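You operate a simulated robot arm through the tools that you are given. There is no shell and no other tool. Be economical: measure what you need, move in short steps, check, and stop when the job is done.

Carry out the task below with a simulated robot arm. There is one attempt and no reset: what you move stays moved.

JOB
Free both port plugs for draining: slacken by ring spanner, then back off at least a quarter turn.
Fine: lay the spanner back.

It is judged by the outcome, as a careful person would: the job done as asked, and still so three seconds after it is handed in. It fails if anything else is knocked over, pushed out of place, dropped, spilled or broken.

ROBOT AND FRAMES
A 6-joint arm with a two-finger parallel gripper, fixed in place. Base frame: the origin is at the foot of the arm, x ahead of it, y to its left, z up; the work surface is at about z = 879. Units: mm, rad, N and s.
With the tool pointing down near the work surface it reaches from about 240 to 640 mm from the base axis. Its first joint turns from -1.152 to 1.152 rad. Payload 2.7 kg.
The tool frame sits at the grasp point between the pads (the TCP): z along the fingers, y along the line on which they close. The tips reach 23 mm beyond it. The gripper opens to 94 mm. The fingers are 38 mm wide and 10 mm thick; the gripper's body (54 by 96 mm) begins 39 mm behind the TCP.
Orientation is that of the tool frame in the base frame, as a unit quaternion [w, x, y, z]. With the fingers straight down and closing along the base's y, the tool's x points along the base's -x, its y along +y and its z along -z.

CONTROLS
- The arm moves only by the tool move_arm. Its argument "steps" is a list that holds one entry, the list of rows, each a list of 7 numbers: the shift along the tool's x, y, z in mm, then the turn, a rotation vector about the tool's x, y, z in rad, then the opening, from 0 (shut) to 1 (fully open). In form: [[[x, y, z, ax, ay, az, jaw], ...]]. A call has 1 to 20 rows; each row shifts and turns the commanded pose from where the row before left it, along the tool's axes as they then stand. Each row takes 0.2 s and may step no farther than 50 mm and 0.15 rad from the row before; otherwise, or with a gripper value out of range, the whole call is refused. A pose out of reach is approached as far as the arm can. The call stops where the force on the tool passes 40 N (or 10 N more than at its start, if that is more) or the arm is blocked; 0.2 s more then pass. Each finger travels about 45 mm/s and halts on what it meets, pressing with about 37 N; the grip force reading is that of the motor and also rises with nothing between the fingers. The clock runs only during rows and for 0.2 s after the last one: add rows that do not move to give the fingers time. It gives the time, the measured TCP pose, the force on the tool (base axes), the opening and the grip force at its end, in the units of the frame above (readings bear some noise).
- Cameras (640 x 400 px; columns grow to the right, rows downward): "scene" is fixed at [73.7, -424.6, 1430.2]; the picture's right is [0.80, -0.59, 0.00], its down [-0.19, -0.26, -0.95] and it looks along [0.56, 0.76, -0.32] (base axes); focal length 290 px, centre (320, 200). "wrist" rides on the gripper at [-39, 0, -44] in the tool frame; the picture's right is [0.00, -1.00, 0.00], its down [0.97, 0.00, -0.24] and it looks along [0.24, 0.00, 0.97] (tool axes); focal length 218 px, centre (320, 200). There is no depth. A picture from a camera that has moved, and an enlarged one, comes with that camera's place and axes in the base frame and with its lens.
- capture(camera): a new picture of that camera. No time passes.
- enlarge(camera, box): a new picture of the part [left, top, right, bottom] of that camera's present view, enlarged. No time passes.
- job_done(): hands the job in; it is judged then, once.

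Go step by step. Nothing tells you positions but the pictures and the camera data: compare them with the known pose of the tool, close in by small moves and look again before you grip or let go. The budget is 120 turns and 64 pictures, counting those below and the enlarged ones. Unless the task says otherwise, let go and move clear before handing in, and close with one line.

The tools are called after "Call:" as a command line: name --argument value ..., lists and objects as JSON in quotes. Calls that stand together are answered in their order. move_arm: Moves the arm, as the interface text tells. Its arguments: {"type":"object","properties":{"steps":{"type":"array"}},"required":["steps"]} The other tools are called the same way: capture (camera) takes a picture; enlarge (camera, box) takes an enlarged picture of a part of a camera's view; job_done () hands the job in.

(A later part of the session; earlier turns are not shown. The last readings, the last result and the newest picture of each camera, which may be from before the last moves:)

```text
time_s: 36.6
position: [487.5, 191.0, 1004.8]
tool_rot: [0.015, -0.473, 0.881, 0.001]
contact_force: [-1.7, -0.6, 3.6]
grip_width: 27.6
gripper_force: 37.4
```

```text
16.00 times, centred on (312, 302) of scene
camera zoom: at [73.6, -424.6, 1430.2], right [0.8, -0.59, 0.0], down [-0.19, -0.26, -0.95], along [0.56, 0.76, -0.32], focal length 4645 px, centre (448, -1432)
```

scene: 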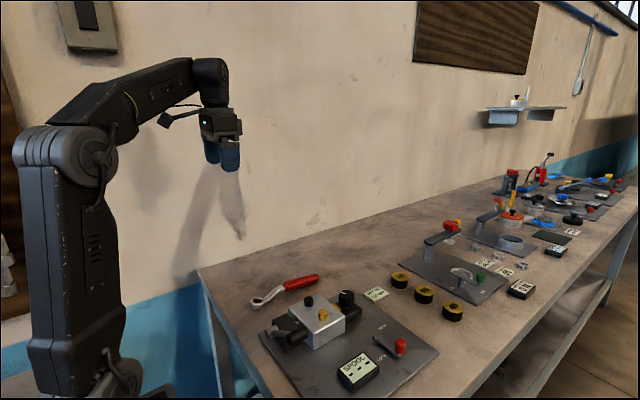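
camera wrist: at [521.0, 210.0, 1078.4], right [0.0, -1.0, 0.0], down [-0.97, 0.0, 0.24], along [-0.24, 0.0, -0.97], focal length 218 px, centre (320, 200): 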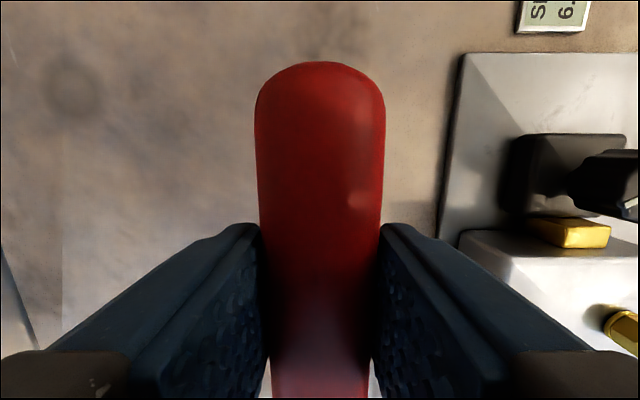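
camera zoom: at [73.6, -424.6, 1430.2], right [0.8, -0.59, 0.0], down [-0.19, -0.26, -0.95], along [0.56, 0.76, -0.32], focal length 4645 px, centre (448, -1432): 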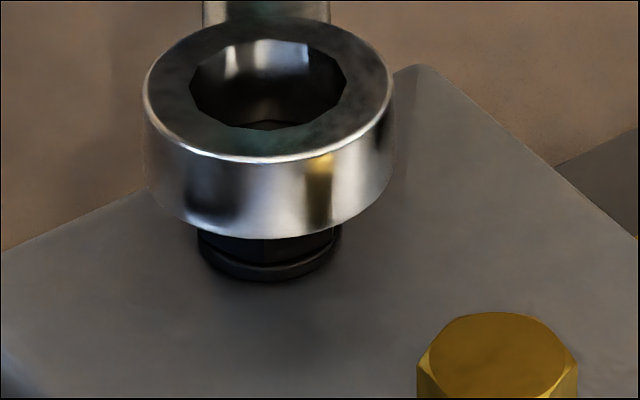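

The spanner has probably pitched a little in the grip. I'll lift clear and check levels.

Call:
move_arm --steps '[[[-0.2, 0, -6, 0, 0, 0, 0], [-0.4, 0, -12, 0, 0, 0, 0], [-0.4, 0, -12, 0, 0, 0, 0], [0, 0, 0, 0, 0, 0, 0]]]'

Call:
enlarge --camera "scene" --box '[300, 279, 326, 305]'

Call:
enlarge --camera "scene" --box '[260, 210, 360, 310]'

```text
time_s: 37.6
position: [486.9, 191.1, 1036.2]
tool_rot: [0.015, -0.473, 0.881, 0.002]
contact_force: [-0.6, 0.3, -4.0]
grip_width: 27.7
gripper_force: 37.4
```

```text
15.38 times, centred on (313, 292) of scene
camera zoom: at [73.8, -424.6, 1430.2], right [0.8, -0.59, 0.0], down [-0.19, -0.26, -0.95], along [0.56, 0.76, -0.32], focal length 4466 px, centre (428, -1215)
```

zoom: 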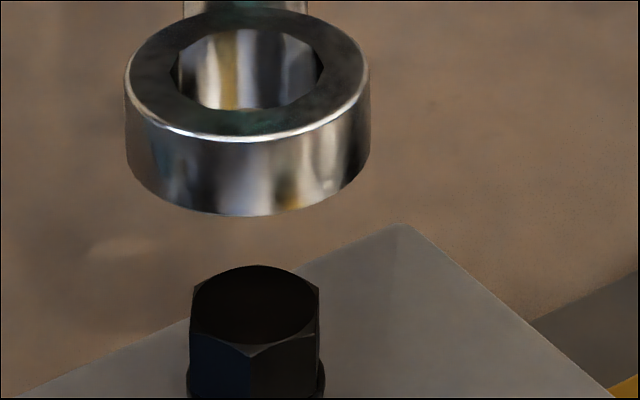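

```text
4.00 times, centred on (310, 260) of scene
camera zoom: at [73.8, -424.6, 1430.2], right [0.8, -0.59, 0.0], down [-0.19, -0.26, -0.95], along [0.56, 0.76, -0.32], focal length 1161 px, centre (360, -40)
```

zoom: 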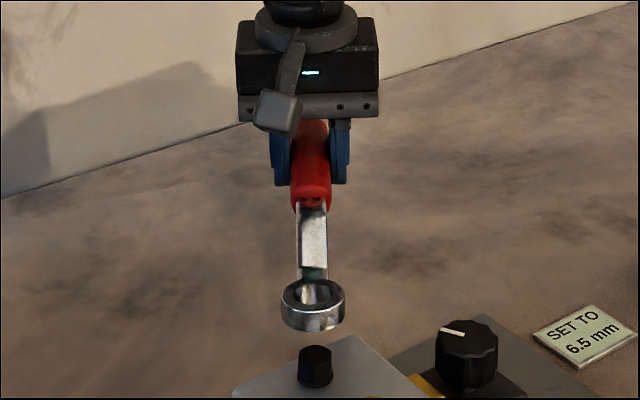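

The ring has pitched up about 0.08 rad in the grip. I'll tilt the tool to level it and look.

Call:
move_arm --steps '[[[0, 0, -8, 0, -0.08, 0, 0], [0, 0, 0, 0, 0, 0, 0]]]'

Call:
enlarge --camera "scene" --box '[300, 279, 326, 305]'

```text
time_s: 38.2
position: [486.7, 190.6, 1043.4]
tool_rot: [0.049, -0.473, 0.879, 0.02]
contact_force: [-0.3, 0.5, -3.2]
grip_width: 27.8
gripper_force: 36.6
```

```text
15.38 times, centred on (313, 292) of scene
camera zoom: at [73.8, -424.6, 1430.2], right [0.8, -0.59, 0.0], down [-0.19, -0.26, -0.95], along [0.56, 0.76, -0.32], focal length 4466 px, centre (428, -1215)
```

zoom: 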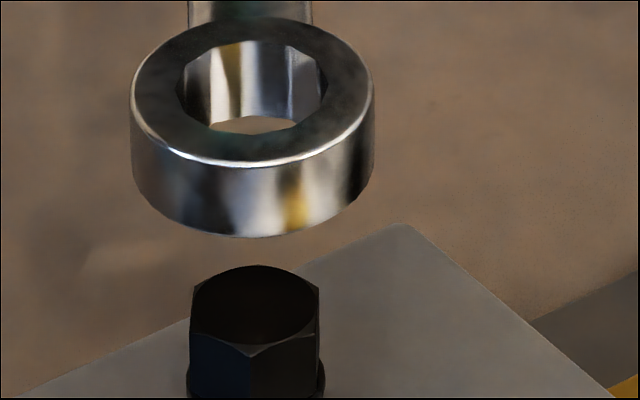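

It's roughly level now. I'll shift 2 mm toward the base side, descend vertically to just above the plug, and look.

Call:
move_arm --steps '[[[2, 0, -0.24, 0, 0, 0, 0], [0.84, 0, 6.95, 0, 0, 0, 0], [0.84, 0, 6.95, 0, 0, 0, 0], [0.72, 0, 6, 0, 0, 0, 0], [0, 0, 0, 0, 0, 0, 0]]]'

Call:
enlarge --camera "scene" --box '[300, 286, 326, 312]'

```text
time_s: 39.4
position: [485.0, 187.1, 1022.4]
tool_rot: [0.049, -0.473, 0.879, 0.021]
contact_force: [-0.7, -0.2, -3.7]
grip_width: 27.6
gripper_force: 36.6
```

```text
15.38 times, centred on (313, 299) of scene
camera zoom: at [73.8, -424.6, 1430.2], right [0.8, -0.59, 0.0], down [-0.19, -0.26, -0.95], along [0.56, 0.76, -0.32], focal length 4466 px, centre (428, -1323)
```

zoom: 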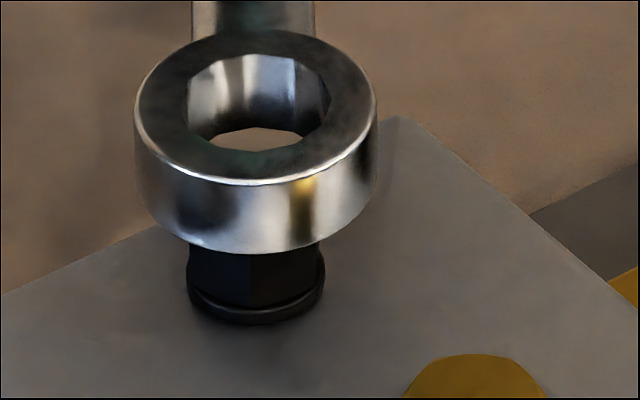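

Call:
move_arm --steps '[[[0.24, 0, 2, 0, 0, 0, 0], [0.24, 0, 2, 0, 0, 0, 0], [0, 0, 0, 0, 0, 0, 0]]]'

Call:
enlarge --camera "scene" --box '[300, 286, 326, 312]'

```text
time_s: 40.2
position: [486.3, 189.4, 1019.5]
tool_rot: [0.049, -0.473, 0.879, 0.02]
contact_force: [-0.1, -0.7, -3.3]
grip_width: 27.6
gripper_force: 37.0
```

```text
15.38 times, centred on (313, 299) of scene
camera zoom: at [73.8, -424.6, 1430.2], right [0.8, -0.59, 0.0], down [-0.19, -0.26, -0.95], along [0.56, 0.76, -0.32], focal length 4466 px, centre (428, -1323)
```

zoom: 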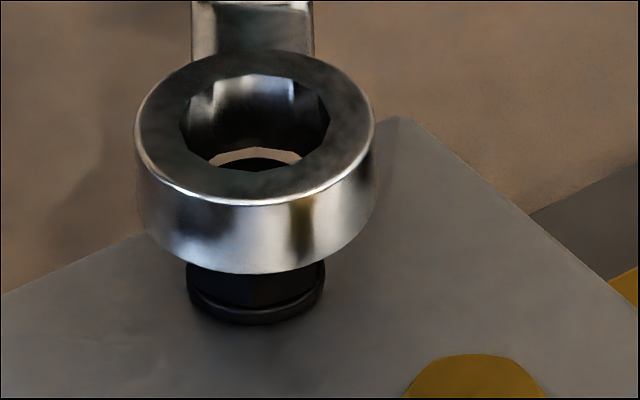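

The plug top is now visible inside the bore, centred left to right with a small gap at the back. I'll nudge 0.7 mm nearer and lower.

Call:
move_arm --steps '[[[0.9, 0, 1.5, 0, 0, 0, 0], [0.24, 0, 2, 0, 0, 0, 0], [0, 0, 0, 0, 0, 0, 0]]]'

Call:
enlarge --camera "scene" --box '[300, 286, 326, 312]'

```text
time_s: 41.0
position: [485.1, 188.3, 1015.8]
tool_rot: [0.051, -0.473, 0.879, 0.02]
contact_force: [-0.1, 0.6, 1.8]
grip_width: 27.7
gripper_force: 37.1
```

```text
15.38 times, centred on (313, 299) of scene
camera zoom: at [73.7, -424.6, 1430.2], right [0.8, -0.59, 0.0], down [-0.19, -0.26, -0.95], along [0.56, 0.76, -0.32], focal length 4466 px, centre (428, -1323)
```

zoom: 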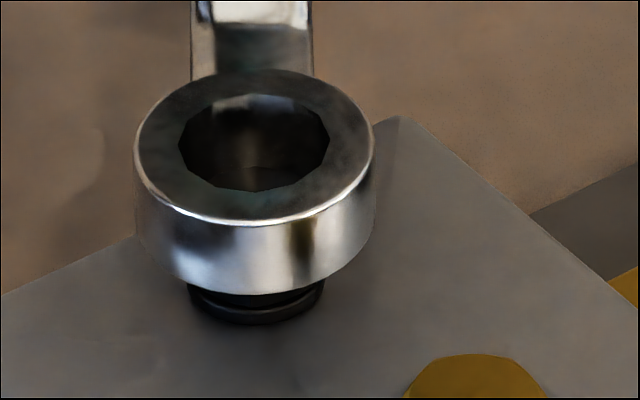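

There's light contact at the chamfer. I'll wiggle a few degrees clockwise with slight downward pressure.

Call:
move_arm --steps '[[[0.1, -2.2, 0.4, 0.0018, 0, 0.015, 0], [0.1, -2.2, 0.4, 0.0018, 0, 0.015, 0], [0.1, -2.2, 0.4, 0.0018, 0, 0.015, 0], [0.1, -2.2, 0.4, 0.0018, 0, 0.015, 0], [0, 0, 0, 0, 0, 0, 0]]]'

Call:
enlarge --camera "scene" --box '[300, 286, 326, 312]'

```text
time_s: 42.2
position: [492.5, 183.7, 1014.3]
tool_rot: [0.051, -0.446, 0.894, 0.018]
contact_force: [0.1, 3.5, 6.7]
grip_width: 27.5
gripper_force: 37.2
```

```text
15.38 times, centred on (313, 299) of scene
camera zoom: at [73.7, -424.5, 1430.3], right [0.8, -0.59, 0.0], down [-0.19, -0.26, -0.95], along [0.56, 0.76, -0.32], focal length 4466 px, centre (428, -1323)
```

zoom: 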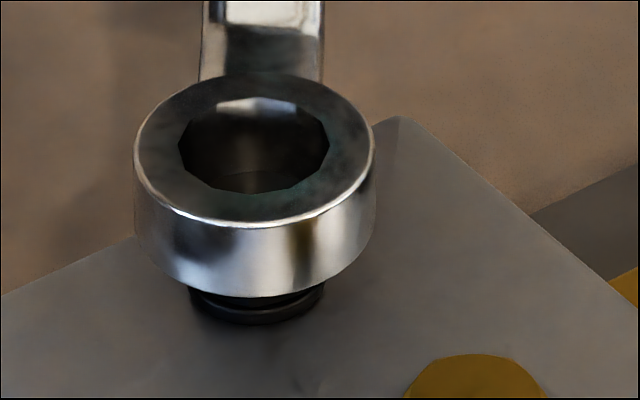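

Call:
move_arm --steps '[[[-0.8, 0, 0.1, 0, 0, 0, 0], [0.05, 2.2, 0.2, -0.0018, 0, -0.015, 0], [0.05, 2.2, 0.2, -0.0018, 0, -0.015, 0], [0.05, 2.2, 0.2, -0.0018, 0, -0.015, 0], [0.05, 2.2, 0.2, -0.0018, 0, -0.015, 0], [0, 0, 0, 0, 0, 0, 0]]]'

Call:
enlarge --camera "scene" --box '[300, 286, 326, 312]'

```text
time_s: 43.6
position: [485.1, 189.0, 1013.1]
tool_rot: [0.051, -0.473, 0.879, 0.021]
contact_force: [2.8, -1.8, 6.4]
grip_width: 27.6
gripper_force: 36.9
```

```text
15.38 times, centred on (313, 299) of scene
camera zoom: at [73.7, -424.6, 1430.2], right [0.8, -0.59, 0.0], down [-0.19, -0.26, -0.95], along [0.56, 0.76, -0.32], focal length 4466 px, centre (428, -1323)
```

zoom: 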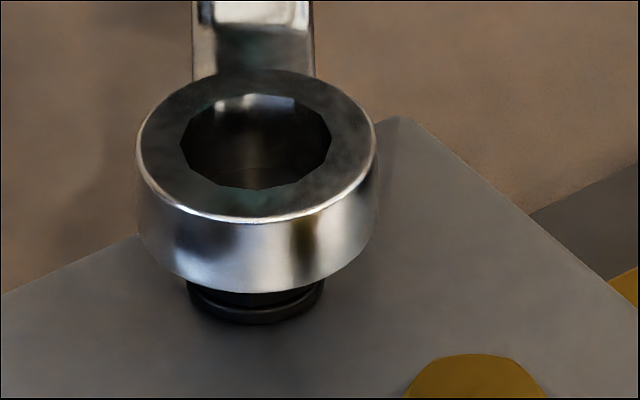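

Forces now oppose the anticlockwise turn, so it may be gripping the hex. I'll turn 20° and watch.

Call:
move_arm --steps '[[[0.15, 7.3, 0, -0.006, 0, -0.05, 0], [0.15, 7.3, 0, -0.006, 0, -0.05, 0], [0.15, 7.3, 0, -0.006, 0, -0.05, 0], [0.15, 7.3, 0, -0.006, 0, -0.05, 0], [0.15, 7.3, 0, -0.006, 0, -0.05, 0], [0.15, 7.3, 0, -0.006, 0, -0.05, 0], [0.15, 7.3, 0, -0.006, 0, -0.05, 0]]]'

Call:
enlarge --camera "scene" --box '[300, 286, 326, 312]'

```text
time_s: 45.2
position: [437.8, 211.1, 1011.6]
tool_rot: [0.043, -0.62, 0.783, 0.03]
contact_force: [0.7, -0.4, -3.6]
grip_width: 27.5
gripper_force: 37.0
```

```text
15.38 times, centred on (313, 299) of scene
camera zoom: at [73.8, -424.6, 1430.2], right [0.8, -0.59, 0.0], down [-0.19, -0.26, -0.95], along [0.56, 0.76, -0.32], focal length 4466 px, centre (428, -1323)
```

zoom: 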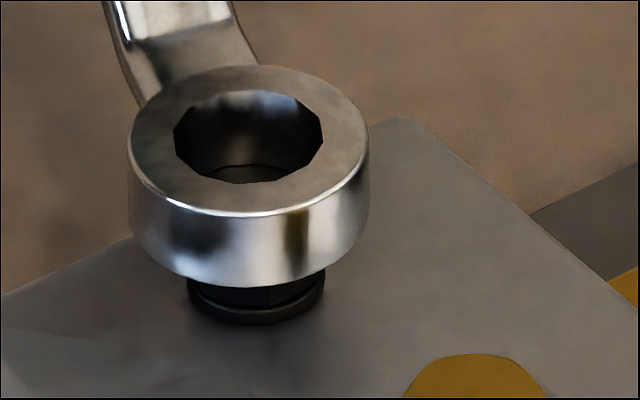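

Contact has gone and the plug appears to have followed about 10°. I'll recentre by 1.2 mm and press down.

Call:
move_arm --steps '[[[0.5, -1.1, 0, 0, 0, 0, 0], [0.2, 0, 1.5, 0, 0, 0, 0], [0.2, 0, 1.5, 0, 0, 0, 0], [0.2, 0, 1.5, 0, 0, 0, 0], [0, 0, 0, 0, 0, 0, 0]]]'

Call:
enlarge --camera "scene" --box '[300, 286, 326, 312]'

```text
time_s: 46.4
position: [440.1, 209.1, 1007.9]
tool_rot: [0.044, -0.62, 0.783, 0.029]
contact_force: [0.3, 4.2, 8.8]
grip_width: 28.0
gripper_force: 36.9
```

```text
15.38 times, centred on (313, 299) of scene
camera zoom: at [73.6, -424.5, 1430.3], right [0.8, -0.59, 0.0], down [-0.19, -0.26, -0.95], along [0.56, 0.76, -0.32], focal length 4466 px, centre (428, -1323)
```

zoom: 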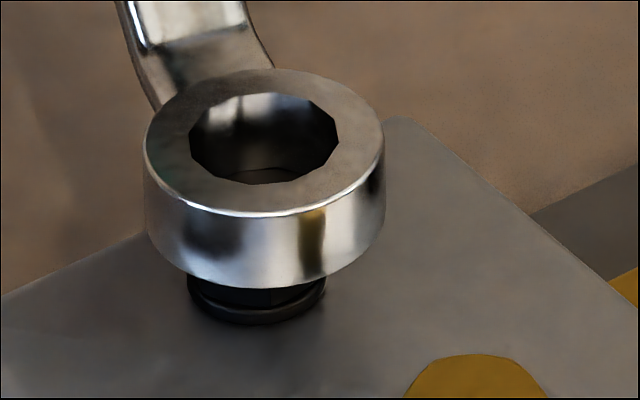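

Fiddling further here isn't worth it. The black plug has turned about 90–100°, and I can back it off more by fingers later. Next I'll lift off and swing the spanner around toward the yellow plug with the handle at about -66°.

Call:
move_arm --steps '[[[-0.6, 0, -5, 0, 0, 0, 0], [-1.7, 0, -14, 0, 0, 0, 0], [-1.7, 0, -14, 0, 0, 0, 0], [-1.7, 0, -14, 0, 0, 0, 0], [1.49, -20.5, -0.18, 0.0175, 0, 0.1455, 0], [1.49, -20.5, -0.18, 0.0175, 0, 0.1455, 0], [1.49, -20.5, -0.18, 0.0175, 0, 0.1455, 0], [1.49, -20.5, -0.18, 0.0175, 0, 0.1455, 0], [1.49, -20.5, -0.18, 0.0175, 0, 0.1455, 0], [1.49, -20.5, -0.18, 0.0175, 0, 0.1455, 0], [1.49, -20.5, -0.18, 0.0175, 0, 0.1455, 0], [1.49, -20.5, -0.18, 0.0175, 0, 0.1455, 0], [0, 0, 0, 0, 0, 0, 0]]]'

```text
time_s: 49.2
position: [545.2, 95.1, 1058.0]
tool_rot: [0.06, -0.082, 0.995, -0.004]
contact_force: [-0.4, -0.6, -2.9]
grip_width: 27.7
gripper_force: 37.4
```

Call:
move_arm --steps '[[[1.49, -20.5, -0.18, 0.0175, 0, 0.1455, 0], [1.49, -20.5, -0.18, 0.0175, 0, 0.1455, 0], [1.49, -20.5, -0.18, 0.0175, 0, 0.1455, 0], [1.49, -20.5, -0.18, 0.0175, 0, 0.1455, 0], [1.49, -20.5, -0.18, 0.0175, 0, 0.1455, 0], [1.49, -20.5, -0.18, 0.0175, 0, 0.1455, 0], [1.49, -20.5, -0.18, 0.0175, 0, 0.1455, 0], [1.49, -20.5, -0.18, 0.0175, 0, 0.1455, 0], [1.49, -20.5, -0.18, 0.0175, 0, 0.1455, 0], [-27, -12, 3.2, 0, 0, 0, 0], [-27, -12, 3.2, 0, 0, 0, 0], [0, 0, 0, 0, 0, 0, 0]]]'

Call:
enlarge --camera "scene" --box '[290, 270, 350, 330]'

```text
time_s: 51.8
position: [463.7, -115.0, 1060.8]
tool_rot: [0.056, 0.545, 0.836, -0.039]
contact_force: [0.2, -0.3, -2.8]
grip_width: 27.8
gripper_force: 36.6
```

```text
6.67 times, centred on (320, 300) of scene
camera zoom: at [73.8, -424.6, 1430.2], right [0.8, -0.59, 0.0], down [-0.19, -0.26, -0.95], along [0.56, 0.76, -0.32], focal length 1935 px, centre (320, -467)
```

zoom: 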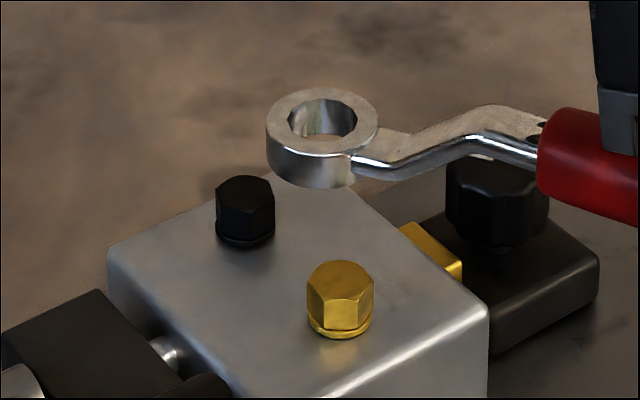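

Call:
enlarge --camera "scene" --box '[310, 278, 330, 300]'

```text
16.00 times, centred on (320, 289) of scene
camera zoom: at [73.8, -424.6, 1430.2], right [0.8, -0.59, 0.0], down [-0.19, -0.26, -0.95], along [0.56, 0.76, -0.32], focal length 4645 px, centre (320, -1224)
```

zoom: 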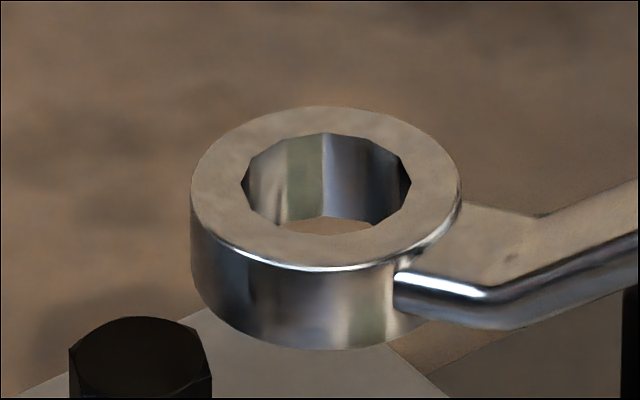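

The ring is level but about 12 mm short in -y. I'll shift it over and descend to roughly 8 mm above the yellow plug.

Call:
move_arm --steps '[[[-10.6, -5.1, 1.27, 0, 0, 0, 0], [1.02, 0, 8.5, 0, 0, 0, 0], [1.02, 0, 8.5, 0, 0, 0, 0], [1.02, 0, 8.5, 0, 0, 0, 0], [0.84, 0, 7, 0, 0, 0, 0], [0, 0, 0, 0, 0, 0, 0]]]'

Call:
enlarge --camera "scene" --box '[312, 295, 336, 319]'

```text
time_s: 53.2
position: [463.1, -127.2, 1027.3]
tool_rot: [0.055, 0.544, 0.836, -0.038]
contact_force: [0.5, -0.6, -3.1]
grip_width: 27.8
gripper_force: 37.4
```

```text
16.00 times, centred on (324, 307) of scene
camera zoom: at [73.8, -424.6, 1430.2], right [0.8, -0.59, 0.0], down [-0.19, -0.26, -0.95], along [0.56, 0.76, -0.32], focal length 4645 px, centre (256, -1512)
```

zoom: 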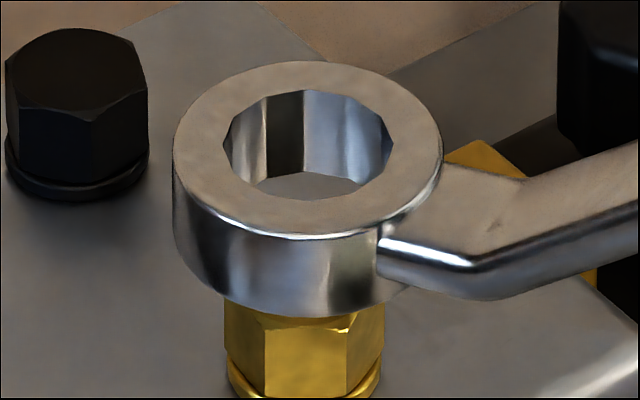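

The view is good: sideways alignment is close, and the black plug now reads about 104° turned. I'll nudge 1.2 mm nearer and lower 8 mm.

Call:
move_arm --steps '[[[-0.3, -1.2, 0, 0, 0, 0, 0], [0.5, 0, 4, 0, 0, 0, 0], [0.5, 0, 4, 0, 0, 0, 0], [0, 0, 0, 0, 0, 0, 0]]]'

Call:
enlarge --camera "scene" --box '[312, 298, 336, 322]'

```text
time_s: 54.2
position: [462.5, -128.8, 1020.4]
tool_rot: [0.055, 0.544, 0.836, -0.037]
contact_force: [0.2, -1.1, -2.5]
grip_width: 27.5
gripper_force: 36.8
```

```text
16.00 times, centred on (324, 310) of scene
camera zoom: at [73.8, -424.6, 1430.2], right [0.8, -0.59, 0.0], down [-0.19, -0.26, -0.95], along [0.56, 0.76, -0.32], focal length 4645 px, centre (256, -1560)
```

zoom: 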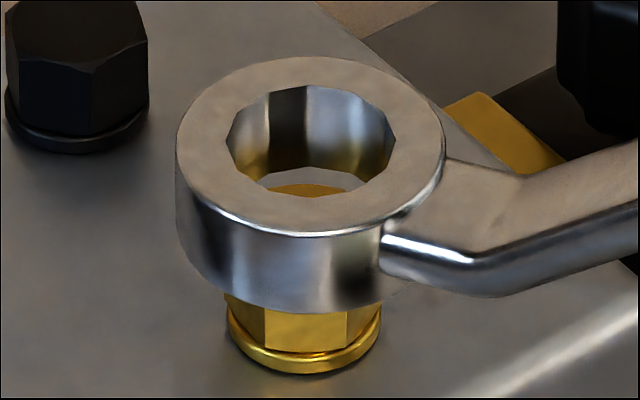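

The plug top is visible in the bore. I'll correct 0.7 mm to the left and lower 4 mm.

Call:
move_arm --steps '[[[0.65, -0.37, 0, 0, 0, 0, 0], [0.24, 0, 2, 0, 0, 0, 0], [0.3, 0, 2.5, 0, 0, 0, 0], [0, 0, 0, 0, 0, 0, 0]]]'

```text
time_s: 55.2
position: [461.0, -129.0, 1017.2]
tool_rot: [0.056, 0.545, 0.836, -0.038]
contact_force: [0.5, -0.4, -3.3]
grip_width: 27.7
gripper_force: 37.3
```

Call:
move_arm --steps '[[[0.18, 0, 1.5, 0, 0, 0, 0], [0.18, 0, 1.5, 0, 0, 0, 0], [0, 0, 0, 0, 0, 0, 0]]]'

```text
time_s: 56.0
position: [461.5, -129.1, 1014.0]
tool_rot: [0.056, 0.545, 0.836, -0.039]
contact_force: [-1.2, -0.7, 1.2]
grip_width: 27.9
gripper_force: 36.9
```

Call:
enlarge --camera "scene" --box '[312, 298, 336, 322]'

```text
16.00 times, centred on (324, 310) of scene
camera zoom: at [73.7, -424.6, 1430.2], right [0.8, -0.59, 0.0], down [-0.19, -0.26, -0.95], along [0.56, 0.76, -0.32], focal length 4645 px, centre (256, -1560)
```

zoom: 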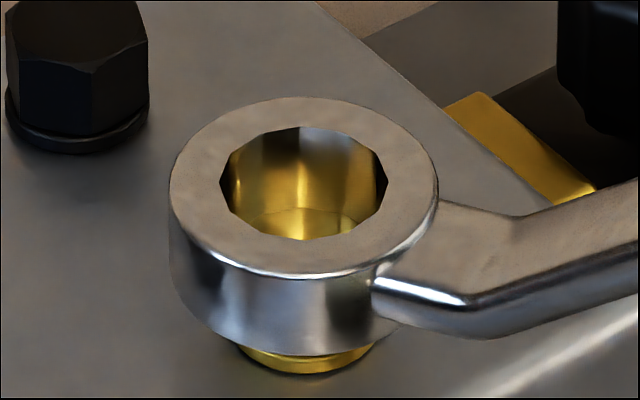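

The ring is about 7 mm down over the yellow hex and centred. I'll press 2 mm further and begin the anticlockwise turn.

Call:
move_arm --steps '[[[0.24, 0, 2, 0, 0, 0, 0], [-0.06, 7.5, 0, -0.006, 0, -0.05, 0], [-0.06, 7.5, 0, -0.006, 0, -0.05, 0], [-0.06, 7.5, 0, -0.006, 0, -0.05, 0], [-0.06, 7.5, 0, -0.006, 0, -0.05, 0]]]'

```text
time_s: 57.2
position: [488.7, -113.9, 1012.2]
tool_rot: [0.058, 0.457, 0.887, -0.034]
contact_force: [1.2, -2.7, 5.4]
grip_width: 27.9
gripper_force: 37.0
```

Call:
move_arm --steps '[[[0.1, 10.5, 0, -0.0084, 0, -0.07, 0], [0.1, 10.5, 0, -0.0084, 0, -0.07, 0], [0.1, 10.5, 0, -0.0084, 0, -0.07, 0], [0.1, 10.5, 0, -0.0084, 0, -0.07, 0], [0.1, 10.5, 0, -0.0084, 0, -0.07, 0], [0.1, 10.5, 0, -0.0084, 0, -0.07, 0]]]'

Call:
enlarge --camera "scene" --box '[305, 290, 345, 325]'

```text
time_s: 58.6
position: [532.4, -70.0, 1010.3]
tool_rot: [0.062, 0.261, 0.963, -0.023]
contact_force: [3.3, -2.2, 7.4]
grip_width: 27.7
gripper_force: 36.5
```

```text
11.43 times, centred on (325, 308) of scene
camera zoom: at [73.7, -424.7, 1430.2], right [0.8, -0.59, 0.0], down [-0.19, -0.26, -0.95], along [0.56, 0.76, -0.32], focal length 3318 px, centre (263, -1029)
```

zoom: 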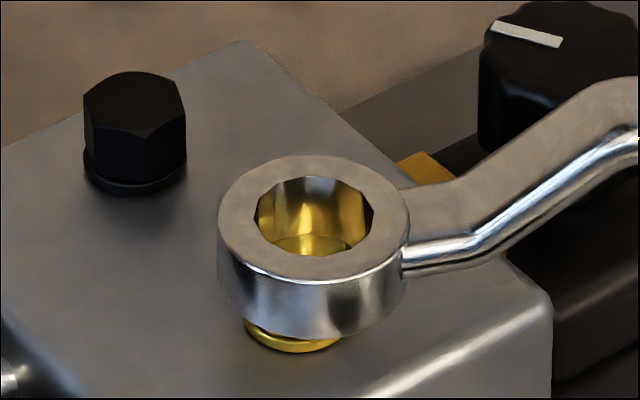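

The ring slid about 3 mm toward the handle and is riding on the chamfer rather than gripping. I'll lift, re-level, shift 3 mm back and realign to the hex.

Call:
move_arm --steps '[[[-0.6, 0, -5, 0, 0, 0, 0], [-0.6, 0, -5, 0, -0.025, 0, 0], [3, 0, -0.4, 0, 0, 0, 0], [0.5, -5.9, 0, 0.0058, 0, 0.04, 0], [0.5, -5.9, 0, 0.0058, 0, 0.04, 0], [0, 0, 0, 0, 0, 0, 0]]]'

Call:
enlarge --camera "scene" --box '[310, 295, 338, 323]'

```text
time_s: 60.0
position: [522.1, -77.1, 1020.4]
tool_rot: [0.072, 0.299, 0.951, -0.03]
contact_force: [0.2, 0.8, -4.0]
grip_width: 27.7
gripper_force: 36.9
```

```text
14.29 times, centred on (324, 309) of scene
camera zoom: at [73.8, -424.6, 1430.2], right [0.8, -0.59, 0.0], down [-0.19, -0.26, -0.95], along [0.56, 0.76, -0.32], focal length 4147 px, centre (263, -1357)
```

zoom: 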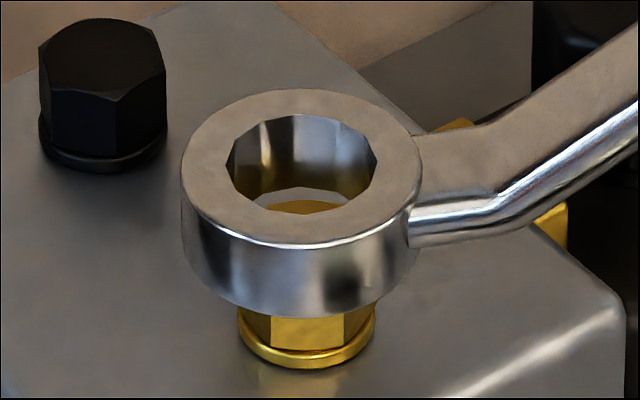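

The yellow plug is unmoved and the ring hovers right above it. I'll shift 0.9 mm to the right, a touch nearer, and lower gently.

Call:
move_arm --steps '[[[-0.9, -0.5, 0.13, 0, 0, 0, 0], [0.3, 0, 2, 0, 0, 0, 0], [0.3, 0, 2, 0, 0, 0, 0], [0, 0, 0, 0, 0, 0, 0]]]'

```text
time_s: 61.0
position: [523.4, -77.7, 1016.5]
tool_rot: [0.073, 0.298, 0.951, -0.029]
contact_force: [-0.1, 0.1, -4.0]
grip_width: 27.8
gripper_force: 36.6
```

Call:
move_arm --steps '[[[0.3, 0, 2, 0, 0, 0, 0], [0.15, 0, 1, 0, 0, 0, 0], [0, 0, 0, 0, 0, 0, 0]]]'

```text
time_s: 61.8
position: [523.7, -78.4, 1013.3]
tool_rot: [0.073, 0.299, 0.951, -0.028]
contact_force: [0.9, -1.2, 5.7]
grip_width: 27.6
gripper_force: 37.0
```

There's contact again, nearly purely vertical, so the angle is probably slightly off. I'll search clockwise in small steps.

Call:
move_arm --steps '[[[0, 0, -0.5, 0, 0, 0, 0], [0.03, -2.23, 0, 0.002, 0, 0.015, 0], [0.03, -2.23, 0, 0.002, 0, 0.015, 0], [0, 0, 0, 0, 0, 0, 0]]]'

```text
time_s: 62.8
position: [519.6, -80.4, 1013.4]
tool_rot: [0.072, 0.314, 0.946, -0.03]
contact_force: [-0.4, -0.2, -0.8]
grip_width: 28.0
gripper_force: 37.4
```

Call:
move_arm --steps '[[[0.15, 0, 1, 0, 0, 0, 0], [0.15, 0, 1, 0, 0, 0, 0], [0, 0, 0, 0, 0, 0, 0]]]'

```text
time_s: 63.6
position: [521.4, -81.5, 1013.6]
tool_rot: [0.073, 0.314, 0.946, -0.03]
contact_force: [-3.0, 4.9, 5.8]
grip_width: 27.9
gripper_force: 37.1
```

Call:
move_arm --steps '[[[0.7, 0.3, 0, 0, 0, 0, 0], [0, 0, 0, 0, 0, 0, 0]]]'

```text
time_s: 64.2
position: [520.4, -81.4, 1012.4]
tool_rot: [0.073, 0.314, 0.946, -0.03]
contact_force: [-1.4, 3.8, 5.3]
grip_width: 27.6
gripper_force: 37.0
```

Call:
move_arm --steps '[[[0.7, 0.6, 0, 0, 0, 0, 0], [0, 0, 0, 0, 0, 0, 0]]]'

```text
time_s: 64.8
position: [521.4, -81.1, 1012.6]
tool_rot: [0.072, 0.313, 0.946, -0.032]
contact_force: [1.4, -1.5, 4.7]
grip_width: 27.7
gripper_force: 36.8
```

Sideways it's bounded on both sides now, so it's centred. I'll continue the angular search under light pressure.

Call:
move_arm --steps '[[[-0.2, -2.23, 0, 0.002, 0, 0.015, 0], [0.03, -2.23, 0, 0.002, 0, 0.015, 0], [0, 0, 0, 0, 0, 0, 0]]]'

```text
time_s: 65.6
position: [518.0, -83.7, 1012.1]
tool_rot: [0.072, 0.328, 0.941, -0.03]
contact_force: [-2.5, 0.0, 6.6]
grip_width: 27.8
gripper_force: 37.3
```

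Call:
move_arm --steps '[[[0.03, 2.97, 0, -0.0028, 0, -0.02, 0], [0.03, 2.97, 0, -0.0028, 0, -0.02, 0], [0.03, 2.97, 0, -0.0028, 0, -0.02, 0], [0.03, 2.97, 0, -0.0028, 0, -0.02, 0], [0, 0, 0, 0, 0, 0, 0]]]'

```text
time_s: 66.8
position: [524.1, -73.6, 1013.1]
tool_rot: [0.073, 0.29, 0.954, -0.028]
contact_force: [3.2, -3.0, 7.5]
grip_width: 27.6
gripper_force: 37.3
```

Call:
move_arm --steps '[[[-0.6, 2.97, 0, -0.0028, 0, -0.02, 0], [0.03, 2.97, 0, -0.0028, 0, -0.02, 0], [0.03, 2.97, 0, -0.0028, 0, -0.02, 0], [0, 0, 0, 0, 0, 0, 0]]]'

Call:
enlarge --camera "scene" --box '[312, 298, 336, 322]'

```text
time_s: 67.8
position: [529.0, -66.9, 1011.7]
tool_rot: [0.072, 0.26, 0.963, -0.027]
contact_force: [-2.4, -2.6, 2.7]
grip_width: 27.8
gripper_force: 37.1
```

```text
16.00 times, centred on (324, 310) of scene
camera zoom: at [73.7, -424.7, 1430.2], right [0.8, -0.59, 0.0], down [-0.19, -0.26, -0.95], along [0.56, 0.76, -0.32], focal length 4645 px, centre (256, -1560)
```

zoom: 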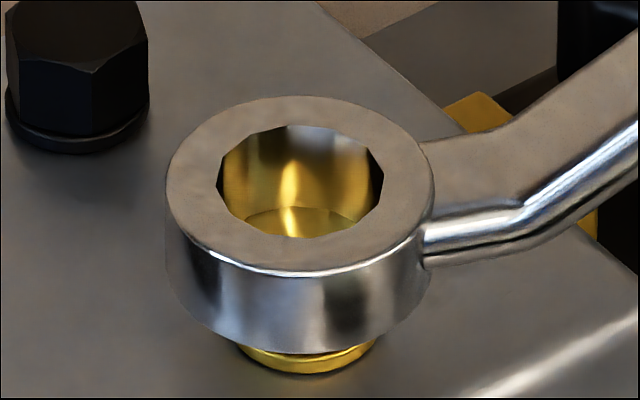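

Call:
move_arm --steps '[[[0.03, 2.97, 0, -0.0028, 0, -0.02, 0], [0.03, 2.97, 0, -0.0028, 0, -0.02, 0], [0.03, 2.97, 0, -0.0028, 0, -0.02, 0], [0.03, 2.97, 0, -0.0028, 0, -0.02, 0], [0, 0, 0, 0, 0, 0, 0]]]'

```text
time_s: 69.0
position: [536.7, -57.4, 1009.9]
tool_rot: [0.073, 0.221, 0.972, -0.023]
contact_force: [-1.1, -2.2, 3.1]
grip_width: 27.5
gripper_force: 36.7
```

Call:
move_arm --steps '[[[0.3, 0, 2, 0, 0, 0, 0], [0.03, 2.97, 0, -0.0028, 0, -0.02, 0], [0.03, 2.97, 0, -0.0028, 0, -0.02, 0], [0.03, 2.97, 0, -0.0028, 0, -0.02, 0], [0, 0, 0, 0, 0, 0, 0]]]'

```text
time_s: 70.2
position: [539.5, -47.7, 1009.2]
tool_rot: [0.074, 0.192, 0.978, -0.023]
contact_force: [0.2, -2.6, 8.0]
grip_width: 27.8
gripper_force: 36.8
```

There's a small steady resisting torque now. I'll carry the turn further to about +20° and then look.

Call:
move_arm --steps '[[[0.25, 10.8, -0.1, -0.0102, 0, -0.073, 0], [0.25, 10.8, -0.1, -0.0102, 0, -0.073, 0], [0.25, 10.8, -0.1, -0.0102, 0, -0.073, 0], [0.25, 10.8, -0.1, -0.0102, 0, -0.073, 0], [0.25, 10.8, -0.1, -0.0102, 0, -0.073, 0], [0.25, 10.8, -0.1, -0.0102, 0, -0.073, 0], [0.25, 10.8, -0.1, -0.0102, 0, -0.073, 0], [0.25, 10.8, -0.1, -0.0102, 0, -0.073, 0], [0.25, 10.8, -0.1, -0.0102, 0, -0.073, 0], [0, 0, 0, 0, 0, 0, 0]]]'

Call:
enlarge --camera "scene" --box '[306, 295, 336, 322]'

```text
time_s: 72.4
position: [545.3, 47.7, 1007.8]
tool_rot: [0.071, -0.138, 0.988, 0.0]
contact_force: [0.4, 0.1, -2.7]
grip_width: 27.6
gripper_force: 36.8
```

```text
14.81 times, centred on (321, 308) of scene
camera zoom: at [73.8, -424.6, 1430.2], right [0.8, -0.59, 0.0], down [-0.19, -0.26, -0.95], along [0.56, 0.76, -0.32], focal length 4301 px, centre (305, -1407)
```

zoom: 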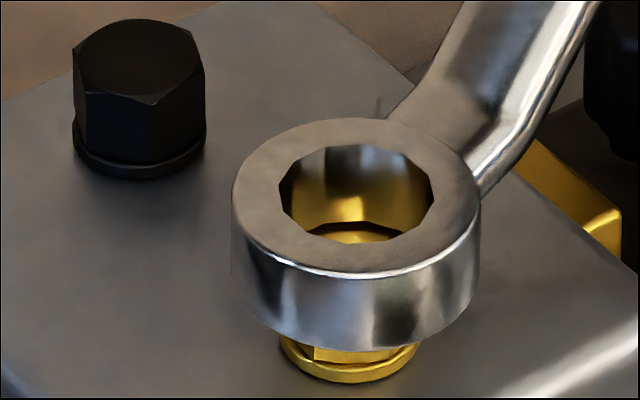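

The plug hasn't turned, because pressing pitches the ring up in the grip. I'll lift, level the ring (about -0.07), set the yaw to about 24° to match the hex, recentre and check.

Call:
move_arm --steps '[[[-1.4, 0, -10, 0, 0, 0, 0], [-0.9, 0, -6, 0, -0.035, 0, 0], [0, 0, 0, 0, -0.035, 0, 0], [3.1, 0.9, -0.6, 0, 0, 0, 0], [0.22, 10.2, 0, -0.015, 0, -0.0685, 0], [0.22, 10.2, 0, -0.015, 0, -0.0685, 0], [0, 0, 0, 0, 0, 0, 0]]]'

Call:
enlarge --camera "scene" --box '[310, 293, 340, 320]'

```text
time_s: 74.0
position: [536.0, 66.4, 1022.6]
tool_rot: [0.103, -0.206, 0.973, 0.012]
contact_force: [0.7, 0.6, -2.7]
grip_width: 27.9
gripper_force: 36.8
```

```text
14.81 times, centred on (325, 306) of scene
camera zoom: at [73.8, -424.6, 1430.2], right [0.8, -0.59, 0.0], down [-0.19, -0.26, -0.95], along [0.56, 0.76, -0.32], focal length 4301 px, centre (246, -1378)
```

zoom: 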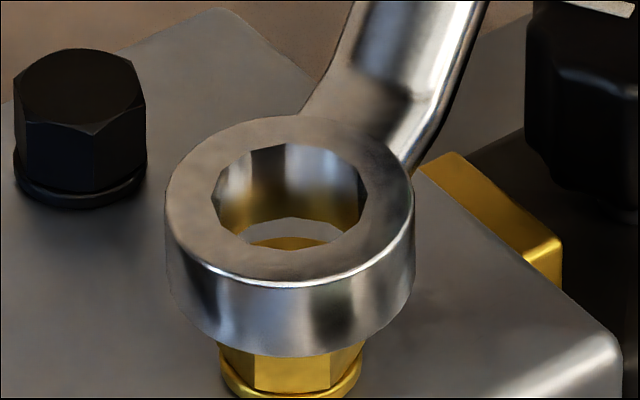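

Centring and yaw look good. I'll correct 0.7 mm nearer and lower in small steps by feel.

Call:
move_arm --steps '[[[0.4, -0.7, 0, 0, 0, 0, 0], [0.43, 0, 1.95, 0, 0, 0, 0], [0.43, 0, 1.95, 0, 0, 0, 0], [0.21, 0, 1, 0, 0, 0, 0], [0, 0, 0, 0, 0, 0, 0]]]'

```text
time_s: 75.2
position: [536.9, 64.0, 1018.5]
tool_rot: [0.103, -0.206, 0.973, 0.011]
contact_force: [-0.8, -0.4, -2.8]
grip_width: 28.0
gripper_force: 36.5
```

Call:
move_arm --steps '[[[0.21, 0, 1, 0, 0, 0, 0], [0.21, 0, 1, 0, 0, 0, 0], [0.21, 0, 1, 0, 0, 0, 0], [0, 0, 0, 0, 0, 0, 0]]]'

```text
time_s: 76.2
position: [536.9, 65.4, 1016.1]
tool_rot: [0.104, -0.206, 0.973, 0.012]
contact_force: [0.2, 1.1, 6.4]
grip_width: 28.2
gripper_force: 37.1
```

Contact again at the hex entry. The handle sits about 1.7° off in the grip, so I'll ease the pressure and rotate anticlockwise about 2°.

Call:
move_arm --steps '[[[-0.1, 0, -0.5, 0, 0, 0, 0], [0, 1.78, 0, -0.0026, 0, -0.012, 0], [0, 1.78, 0, -0.0026, 0, -0.012, 0], [0, 1.78, 0, -0.0026, 0, -0.012, 0], [0, 0, 0, 0, 0, 0, 0]]]'

```text
time_s: 77.4
position: [534.7, 70.1, 1015.4]
tool_rot: [0.103, -0.224, 0.969, 0.014]
contact_force: [0.8, 0.5, 0.3]
grip_width: 27.6
gripper_force: 36.6
```

Call:
move_arm --steps '[[[0.21, 0, 1, 0, 0, 0, 0], [0.1, 0, 0.5, 0, 0, 0, 0], [0, 0, 0, 0, 0, 0, 0]]]'

```text
time_s: 78.2
position: [534.6, 70.6, 1015.7]
tool_rot: [0.102, -0.224, 0.969, 0.013]
contact_force: [1.9, 1.0, 7.3]
grip_width: 27.7
gripper_force: 36.9
```

Call:
move_arm --steps '[[[-0.7, 0, 0.1, 0, 0, 0, 0], [0, 0, 0, 0, 0, 0, 0]]]'

```text
time_s: 78.8
position: [534.4, 69.5, 1014.6]
tool_rot: [0.103, -0.223, 0.969, 0.013]
contact_force: [-3.3, 0.1, 6.5]
grip_width: 27.9
gripper_force: 36.7
```

Call:
move_arm --steps '[[[0.35, 0.7, 0, 0, 0, 0, 0], [0, 0, 0, 0, 0, 0, 0]]]'

```text
time_s: 79.4
position: [534.6, 70.4, 1014.3]
tool_rot: [0.104, -0.224, 0.969, 0.013]
contact_force: [-0.4, -1.4, 4.6]
grip_width: 28.1
gripper_force: 37.1
```

Call:
move_arm --steps '[[[0.2, 1.5, 0.2, -0.0026, 0, -0.012, 0], [0, 1.78, 0.2, -0.0026, 0, -0.012, 0], [0, 0, 0, 0, 0, 0, 0]]]'

```text
time_s: 80.2
position: [532.6, 74.9, 1015.3]
tool_rot: [0.103, -0.235, 0.966, 0.016]
contact_force: [3.2, -0.5, 4.2]
grip_width: 27.7
gripper_force: 36.9
```

Call:
move_arm --steps '[[[-0.4, 2.2, 0.2, -0.0032, 0, -0.015, 0], [0, 2.2, 0.2, -0.0032, 0, -0.015, 0], [0, 2.2, 0.2, -0.0032, 0, -0.015, 0], [0, 0, 0, 0, 0, 0, 0]]]'

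```text
time_s: 81.2
position: [529.2, 79.6, 1014.7]
tool_rot: [0.103, -0.258, 0.96, 0.018]
contact_force: [2.7, 1.7, 7.5]
grip_width: 27.8
gripper_force: 36.8
```

Nothing dropping in on this side, so I'll search the clockwise side.

Call:
move_arm --steps '[[[-0.1, 0, -0.8, 0, 0, 0, 0], [0.06, -2.92, 0, 0.0043, 0, 0.02, 0], [0.06, -2.92, 0, 0.0043, 0, 0.02, 0], [0.06, -2.92, 0, 0.0043, 0, 0.02, 0], [0.06, -2.92, 0, 0.0043, 0, 0.02, 0], [0.06, -2.92, 0, 0.0043, 0, 0.02, 0], [0, 0, 0, 0, 0, 0, 0]]]'

```text
time_s: 82.8
position: [537.0, 67.9, 1013.7]
tool_rot: [0.103, -0.208, 0.973, 0.011]
contact_force: [-0.6, 0.2, -2.8]
grip_width: 27.8
gripper_force: 37.2
```

Contact vanished at 24°, so it may have dropped in. I'll press down slightly.

Call:
move_arm --steps '[[[0.21, 0, 1, 0, 0, 0, 0], [0.21, 0, 1, 0, 0, 0, 0], [0, 0, 0, 0, 0, 0, 0]]]'

```text
time_s: 83.6
position: [537.4, 66.8, 1013.4]
tool_rot: [0.104, -0.207, 0.973, 0.012]
contact_force: [-0.8, 2.9, 6.5]
grip_width: 27.7
gripper_force: 37.2
```

Call:
move_arm --steps '[[[0, 0.8, 0, 0, 0, 0, 0], [0.03, -1.46, 0, 0.0021, 0, 0.01, 0], [0.03, -1.46, 0, 0.0021, 0, 0.01, 0], [0.03, -1.46, 0, 0.0021, 0, 0.01, 0], [0, 0, 0, 0, 0, 0, 0]]]'

```text
time_s: 84.8
position: [537.8, 64.6, 1012.2]
tool_rot: [0.104, -0.193, 0.976, 0.011]
contact_force: [0.7, 0.6, -3.6]
grip_width: 27.9
gripper_force: 37.4
```

Call:
move_arm --steps '[[[0.21, 0, 1, 0, 0, 0, 0], [0.21, 0, 1, 0, 0, 0, 0], [0, 0, 0, 0, 0, 0, 0]]]'

```text
time_s: 85.6
position: [537.0, 64.0, 1011.2]
tool_rot: [0.105, -0.194, 0.975, 0.01]
contact_force: [2.0, 2.0, 7.9]
grip_width: 27.8
gripper_force: 37.2
```

Call:
move_arm --steps '[[[-0.4, 0.3, 0, 0, 0, 0, 0], [0.03, -1.46, 0, 0.0021, 0, 0.01, 0], [0.03, -1.46, 0, 0.0021, 0, 0.01, 0], [0, 0, 0, 0, 0, 0, 0]]]'

```text
time_s: 86.6
position: [539.1, 61.1, 1009.9]
tool_rot: [0.104, -0.183, 0.978, 0.009]
contact_force: [-2.4, -2.3, 7.0]
grip_width: 28.0
gripper_force: 37.1
```

Call:
enlarge --camera "scene" --box '[310, 293, 340, 320]'

```text
14.81 times, centred on (325, 306) of scene
camera zoom: at [73.6, -424.6, 1430.2], right [0.8, -0.59, 0.0], down [-0.19, -0.26, -0.95], along [0.56, 0.76, -0.32], focal length 4301 px, centre (246, -1378)
```

zoom: 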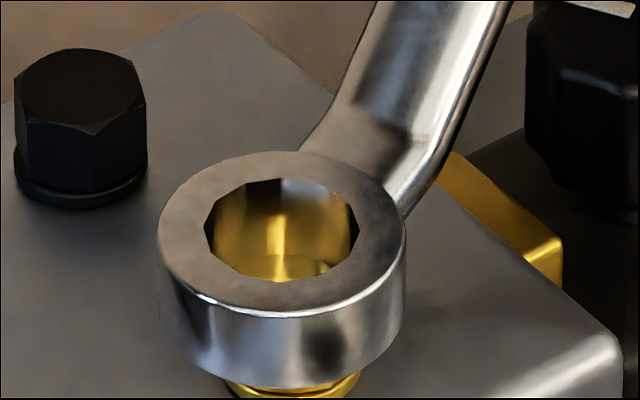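

The ring is actually 1.6 mm left and pitched again. I'll lift, re-level, shift right 1.6 mm and set the yaw to about 25.5°, then retry by feel.

Call:
move_arm --steps '[[[-0.9, 0, -4, 0, 0, 0, 0], [-1.4, 0, -6, 0, -0.045, 0, 0], [0.9, -1.35, -0.2, 0, 0, 0, 0], [-0.05, 5.04, 0, -0.0088, 0, -0.034, 0], [-0.05, 5.04, 0, -0.0088, 0, -0.034, 0], [0, 0, 0, 0, 0, 0, 0]]]'

```text
time_s: 88.0
position: [535.0, 69.8, 1020.4]
tool_rot: [0.124, -0.218, 0.968, 0.017]
contact_force: [0.4, 1.0, -3.6]
grip_width: 27.6
gripper_force: 36.6
```

Call:
move_arm --steps '[[[0.5, 0, 1.94, 0, 0, 0, 0], [0.5, 0, 1.94, 0, 0, 0, 0], [0, 0, 0, 0, 0, 0, 0]]]'

```text
time_s: 88.8
position: [534.7, 69.1, 1015.9]
tool_rot: [0.124, -0.217, 0.968, 0.016]
contact_force: [-0.3, -0.1, -1.5]
grip_width: 27.7
gripper_force: 37.2
```

Call:
move_arm --steps '[[[0.25, 0, 0.97, 0, 0, 0, 0], [0.25, 0, 0.97, 0, 0, 0, 0], [0, 0, 0, 0, 0, 0, 0]]]'

```text
time_s: 89.6
position: [535.8, 68.8, 1014.7]
tool_rot: [0.125, -0.217, 0.968, 0.017]
contact_force: [-2.7, 1.2, 5.3]
grip_width: 27.9
gripper_force: 36.7
```

Call:
move_arm --steps '[[[0.35, 0.4, -0.2, 0, 0, 0, 0], [0, 0, 0, 0, 0, 0, 0]]]'

```text
time_s: 90.2
position: [535.3, 68.5, 1015.8]
tool_rot: [0.126, -0.217, 0.968, 0.017]
contact_force: [1.6, 0.2, 4.7]
grip_width: 27.6
gripper_force: 37.0
```

Call:
move_arm --steps '[[[0.03, -2.85, 0.2, 0.005, 0, 0.0194, 0], [0.03, -2.85, 0.2, 0.005, 0, 0.0194, 0], [0.03, -2.85, 0.2, 0.005, 0, 0.0194, 0], [0.03, 2.85, 0.2, -0.005, 0, -0.0194, 0], [0.03, 2.85, 0.2, -0.005, 0, -0.0194, 0], [0.03, 2.85, 0.2, -0.005, 0, -0.0194, 0], [0, 0, 0, 0, 0, 0, 0]]]'

```text
time_s: 91.8
position: [535.7, 69.9, 1013.0]
tool_rot: [0.125, -0.218, 0.968, 0.018]
contact_force: [-1.0, 0.4, 3.0]
grip_width: 27.6
gripper_force: 35.9
```

Dithering lets it settle. I'll repeat with a bit more downward feed.

Call:
move_arm --steps '[[[0.1, 2.85, 0.4, -0.005, 0, -0.0194, 0], [0.1, 2.85, 0.4, -0.005, 0, -0.0194, 0], [0.1, -2.85, 0.4, 0.005, 0, 0.0194, 0], [0.1, -2.85, 0.4, 0.005, 0, 0.0194, 0], [0.1, -2.85, 0.4, 0.005, 0, 0.0194, 0], [0.1, 2.85, 0.4, -0.005, 0, -0.0194, 0], [0, 0, 0, 0, 0, 0, 0]]]'

```text
time_s: 93.4
position: [536.0, 70.4, 1010.2]
tool_rot: [0.126, -0.217, 0.968, 0.017]
contact_force: [1.1, -0.7, 4.0]
grip_width: 27.6
gripper_force: 36.7
```

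It has gone down further with little force. I'll try a 37° stroke and see the reaction.

Call:
move_arm --steps '[[[0.07, 9.98, 0, -0.0175, 0, -0.0678, 0], [0.07, 9.98, 0, -0.0175, 0, -0.0678, 0], [0.07, 9.98, 0, -0.0175, 0, -0.0678, 0], [0.07, 9.98, 0, -0.0175, 0, -0.0678, 0], [0.07, 9.98, 0, -0.0175, 0, -0.0678, 0], [0, 0, 0, 0, 0, 0, 0]]]'

```text
time_s: 94.8
position: [507.0, 111.8, 1010.4]
tool_rot: [0.116, -0.382, 0.916, 0.038]
contact_force: [1.1, 0.8, 1.2]
grip_width: 27.7
gripper_force: 36.7
```

Call:
enlarge --camera "scene" --box '[306, 293, 342, 322]'

```text
13.79 times, centred on (324, 308) of scene
camera zoom: at [73.8, -424.6, 1430.2], right [0.8, -0.59, 0.0], down [-0.19, -0.26, -0.95], along [0.56, 0.76, -0.32], focal length 4004 px, centre (265, -1283)
```

zoom: 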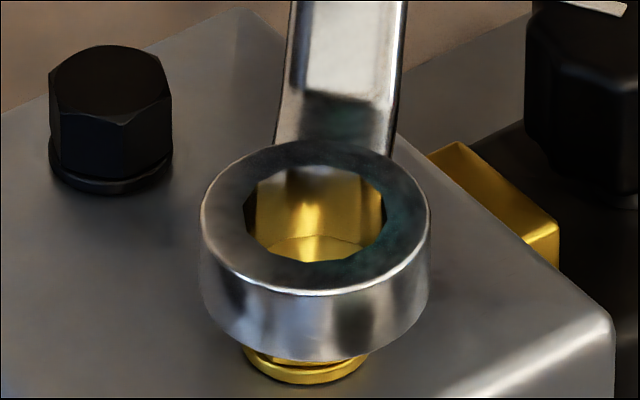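

It's still riding on the hex's top edge, about 1.3 mm right and slightly over-tilted. I'll lift, correct those, and set the yaw to about 54°, the next 30° index.

Call:
move_arm --steps '[[[-1.1, 0, -5, 0, 0, 0, 0], [0, 0, 0, 0, 0.025, 0, 0], [-1.0, 1.3, 0.2, 0, 0, 0, 0], [0.13, 7.29, 0, -0.0117, 0, -0.0497, 0], [0.13, 7.29, 0, -0.0117, 0, -0.0497, 0], [0.13, 7.29, 0, -0.0117, 0, -0.0497, 0], [0, 0, 0, 0, 0, 0, 0]]]'

```text
time_s: 96.4
position: [490.5, 126.8, 1015.3]
tool_rot: [0.1, -0.452, 0.885, 0.041]
contact_force: [-0.6, 0.5, -3.4]
grip_width: 27.8
gripper_force: 36.9
```

Call:
move_arm --steps '[[[0.22, 0, 0.98, 0, 0, 0, 0], [0.22, 0, 0.98, 0, 0, 0, 0], [0.22, 0, 0.98, 0, 0, 0, 0], [0, 0, 0, 0, 0, 0, 0]]]'

```text
time_s: 97.4
position: [492.3, 127.1, 1010.6]
tool_rot: [0.101, -0.452, 0.885, 0.042]
contact_force: [-0.4, -0.7, -3.8]
grip_width: 27.5
gripper_force: 37.2
```

Call:
move_arm --steps '[[[0.22, 0, 0.98, 0, 0, 0, 0], [0.22, 0, 0.98, 0, 0, 0, 0], [0.22, 0, 0.98, 0, 0, 0, 0], [0, 0, 0, 0, 0, 0, 0]]]'

```text
time_s: 98.4
position: [490.0, 127.3, 1008.9]
tool_rot: [0.101, -0.452, 0.885, 0.042]
contact_force: [-0.1, 1.2, -2.6]
grip_width: 28.1
gripper_force: 36.3
```

Call:
move_arm --steps '[[[0.22, 0, 0.98, 0, 0, 0, 0], [0.22, 0, 0.98, 0, 0, 0, 0], [0, 0, 0, 0, 0, 0, 0]]]'

```text
time_s: 99.2
position: [492.6, 126.7, 1006.1]
tool_rot: [0.101, -0.452, 0.885, 0.042]
contact_force: [-0.8, -0.3, -2.5]
grip_width: 27.7
gripper_force: 36.8
```

No contact below the previous sticking depth, so it seems to be dropping onto the hex. I'll continue down.

Call:
move_arm --steps '[[[0.22, 0, 0.98, 0, 0, 0, 0], [0.22, 0, 0.98, 0, 0, 0, 0], [0.22, 0, 0.98, 0, 0, 0, 0], [0, 0, 0, 0, 0, 0, 0]]]'

```text
time_s: 100.2
position: [490.2, 127.0, 1003.0]
tool_rot: [0.101, -0.453, 0.885, 0.041]
contact_force: [0.6, 0.7, 7.6]
grip_width: 27.7
gripper_force: 36.5
```

Contact now comes about 4–5 mm deeper, so it's engaged. I'll ease the pressure and turn 10° (the black plug limits this direction).

Call:
move_arm --steps '[[[-0.2, 0, -0.8, 0, 0, 0, 0], [0.05, 6.33, 0, -0.0094, 0, -0.043, 0], [0.05, 6.33, 0, -0.0094, 0, -0.043, 0], [0.05, 6.33, 0, -0.0094, 0, -0.043, 0]]]'

```text
time_s: 101.2
position: [476.4, 137.2, 1003.5]
tool_rot: [0.096, -0.51, 0.853, 0.048]
contact_force: [-0.1, 0.4, -0.2]
grip_width: 27.8
gripper_force: 36.7
```

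Call:
move_arm --steps '[[[-2.0, 0, 0, 0, 0, 0, 0], [0, 0, 0, 0, 0, 0, 0]]]'

```text
time_s: 101.8
position: [477.9, 138.2, 1003.9]
tool_rot: [0.096, -0.51, 0.854, 0.047]
contact_force: [-1.2, -0.5, -3.7]
grip_width: 28.0
gripper_force: 37.1
```

Call:
move_arm --steps '[[[-1.5, 0, 0, 0, 0, 0, 0], [0, 0, 0, 0, 0, 0, 0]]]'

```text
time_s: 102.4
position: [478.2, 139.6, 1005.7]
tool_rot: [0.096, -0.511, 0.853, 0.048]
contact_force: [0.7, -0.2, -3.9]
grip_width: 27.4
gripper_force: 37.1
```

Call:
move_arm --steps '[[[0.22, 0, 0.98, 0, 0, 0, 0], [0.22, 0, 0.98, 0, 0, 0, 0], [0, 0, 0, 0, 0, 0, 0]]]'

```text
time_s: 103.2
position: [476.4, 140.4, 1001.5]
tool_rot: [0.098, -0.51, 0.853, 0.047]
contact_force: [0.6, -0.3, 8.0]
grip_width: 27.6
gripper_force: 36.9
```

The evidence now fits a different picture: the true ring distance is about 148 mm, straight along the tool, so the ring has been 5–6 mm too near the camera and resting on the plug top. I'll lift, re-level, swing the handle back to about -65° and then position from kinematics.

Call:
move_arm --steps '[[[-2.2, 0, -9.8, 0, 0, 0, 0], [-2.2, 0, -9.8, 0, 0, 0, 0], [-2.2, 0, -9.8, 0, -0.06, 0, 0], [1.37, -20.4, -0.39, 0.0378, 0, 0.1337, 0], [1.37, -20.4, -0.39, 0.0378, 0, 0.1337, 0], [1.37, -20.4, -0.39, 0.0378, 0, 0.1337, 0], [1.37, -20.4, -0.39, 0.0378, 0, 0.1337, 0], [1.37, -20.4, -0.39, 0.0378, 0, 0.1337, 0], [1.37, -20.4, -0.39, 0.0378, 0, 0.1337, 0], [1.37, -20.4, -0.39, 0.0378, 0, 0.1337, 0], [1.37, -20.4, -0.39, 0.0378, 0, 0.1337, 0], [0, 0, 0, 0, 0, 0, 0]]]'

```text
time_s: 105.8
position: [553.2, 5.2, 1034.2]
tool_rot: [0.144, 0.018, 0.989, -0.007]
contact_force: [0.9, 0.4, -3.2]
grip_width: 27.7
gripper_force: 37.0
```

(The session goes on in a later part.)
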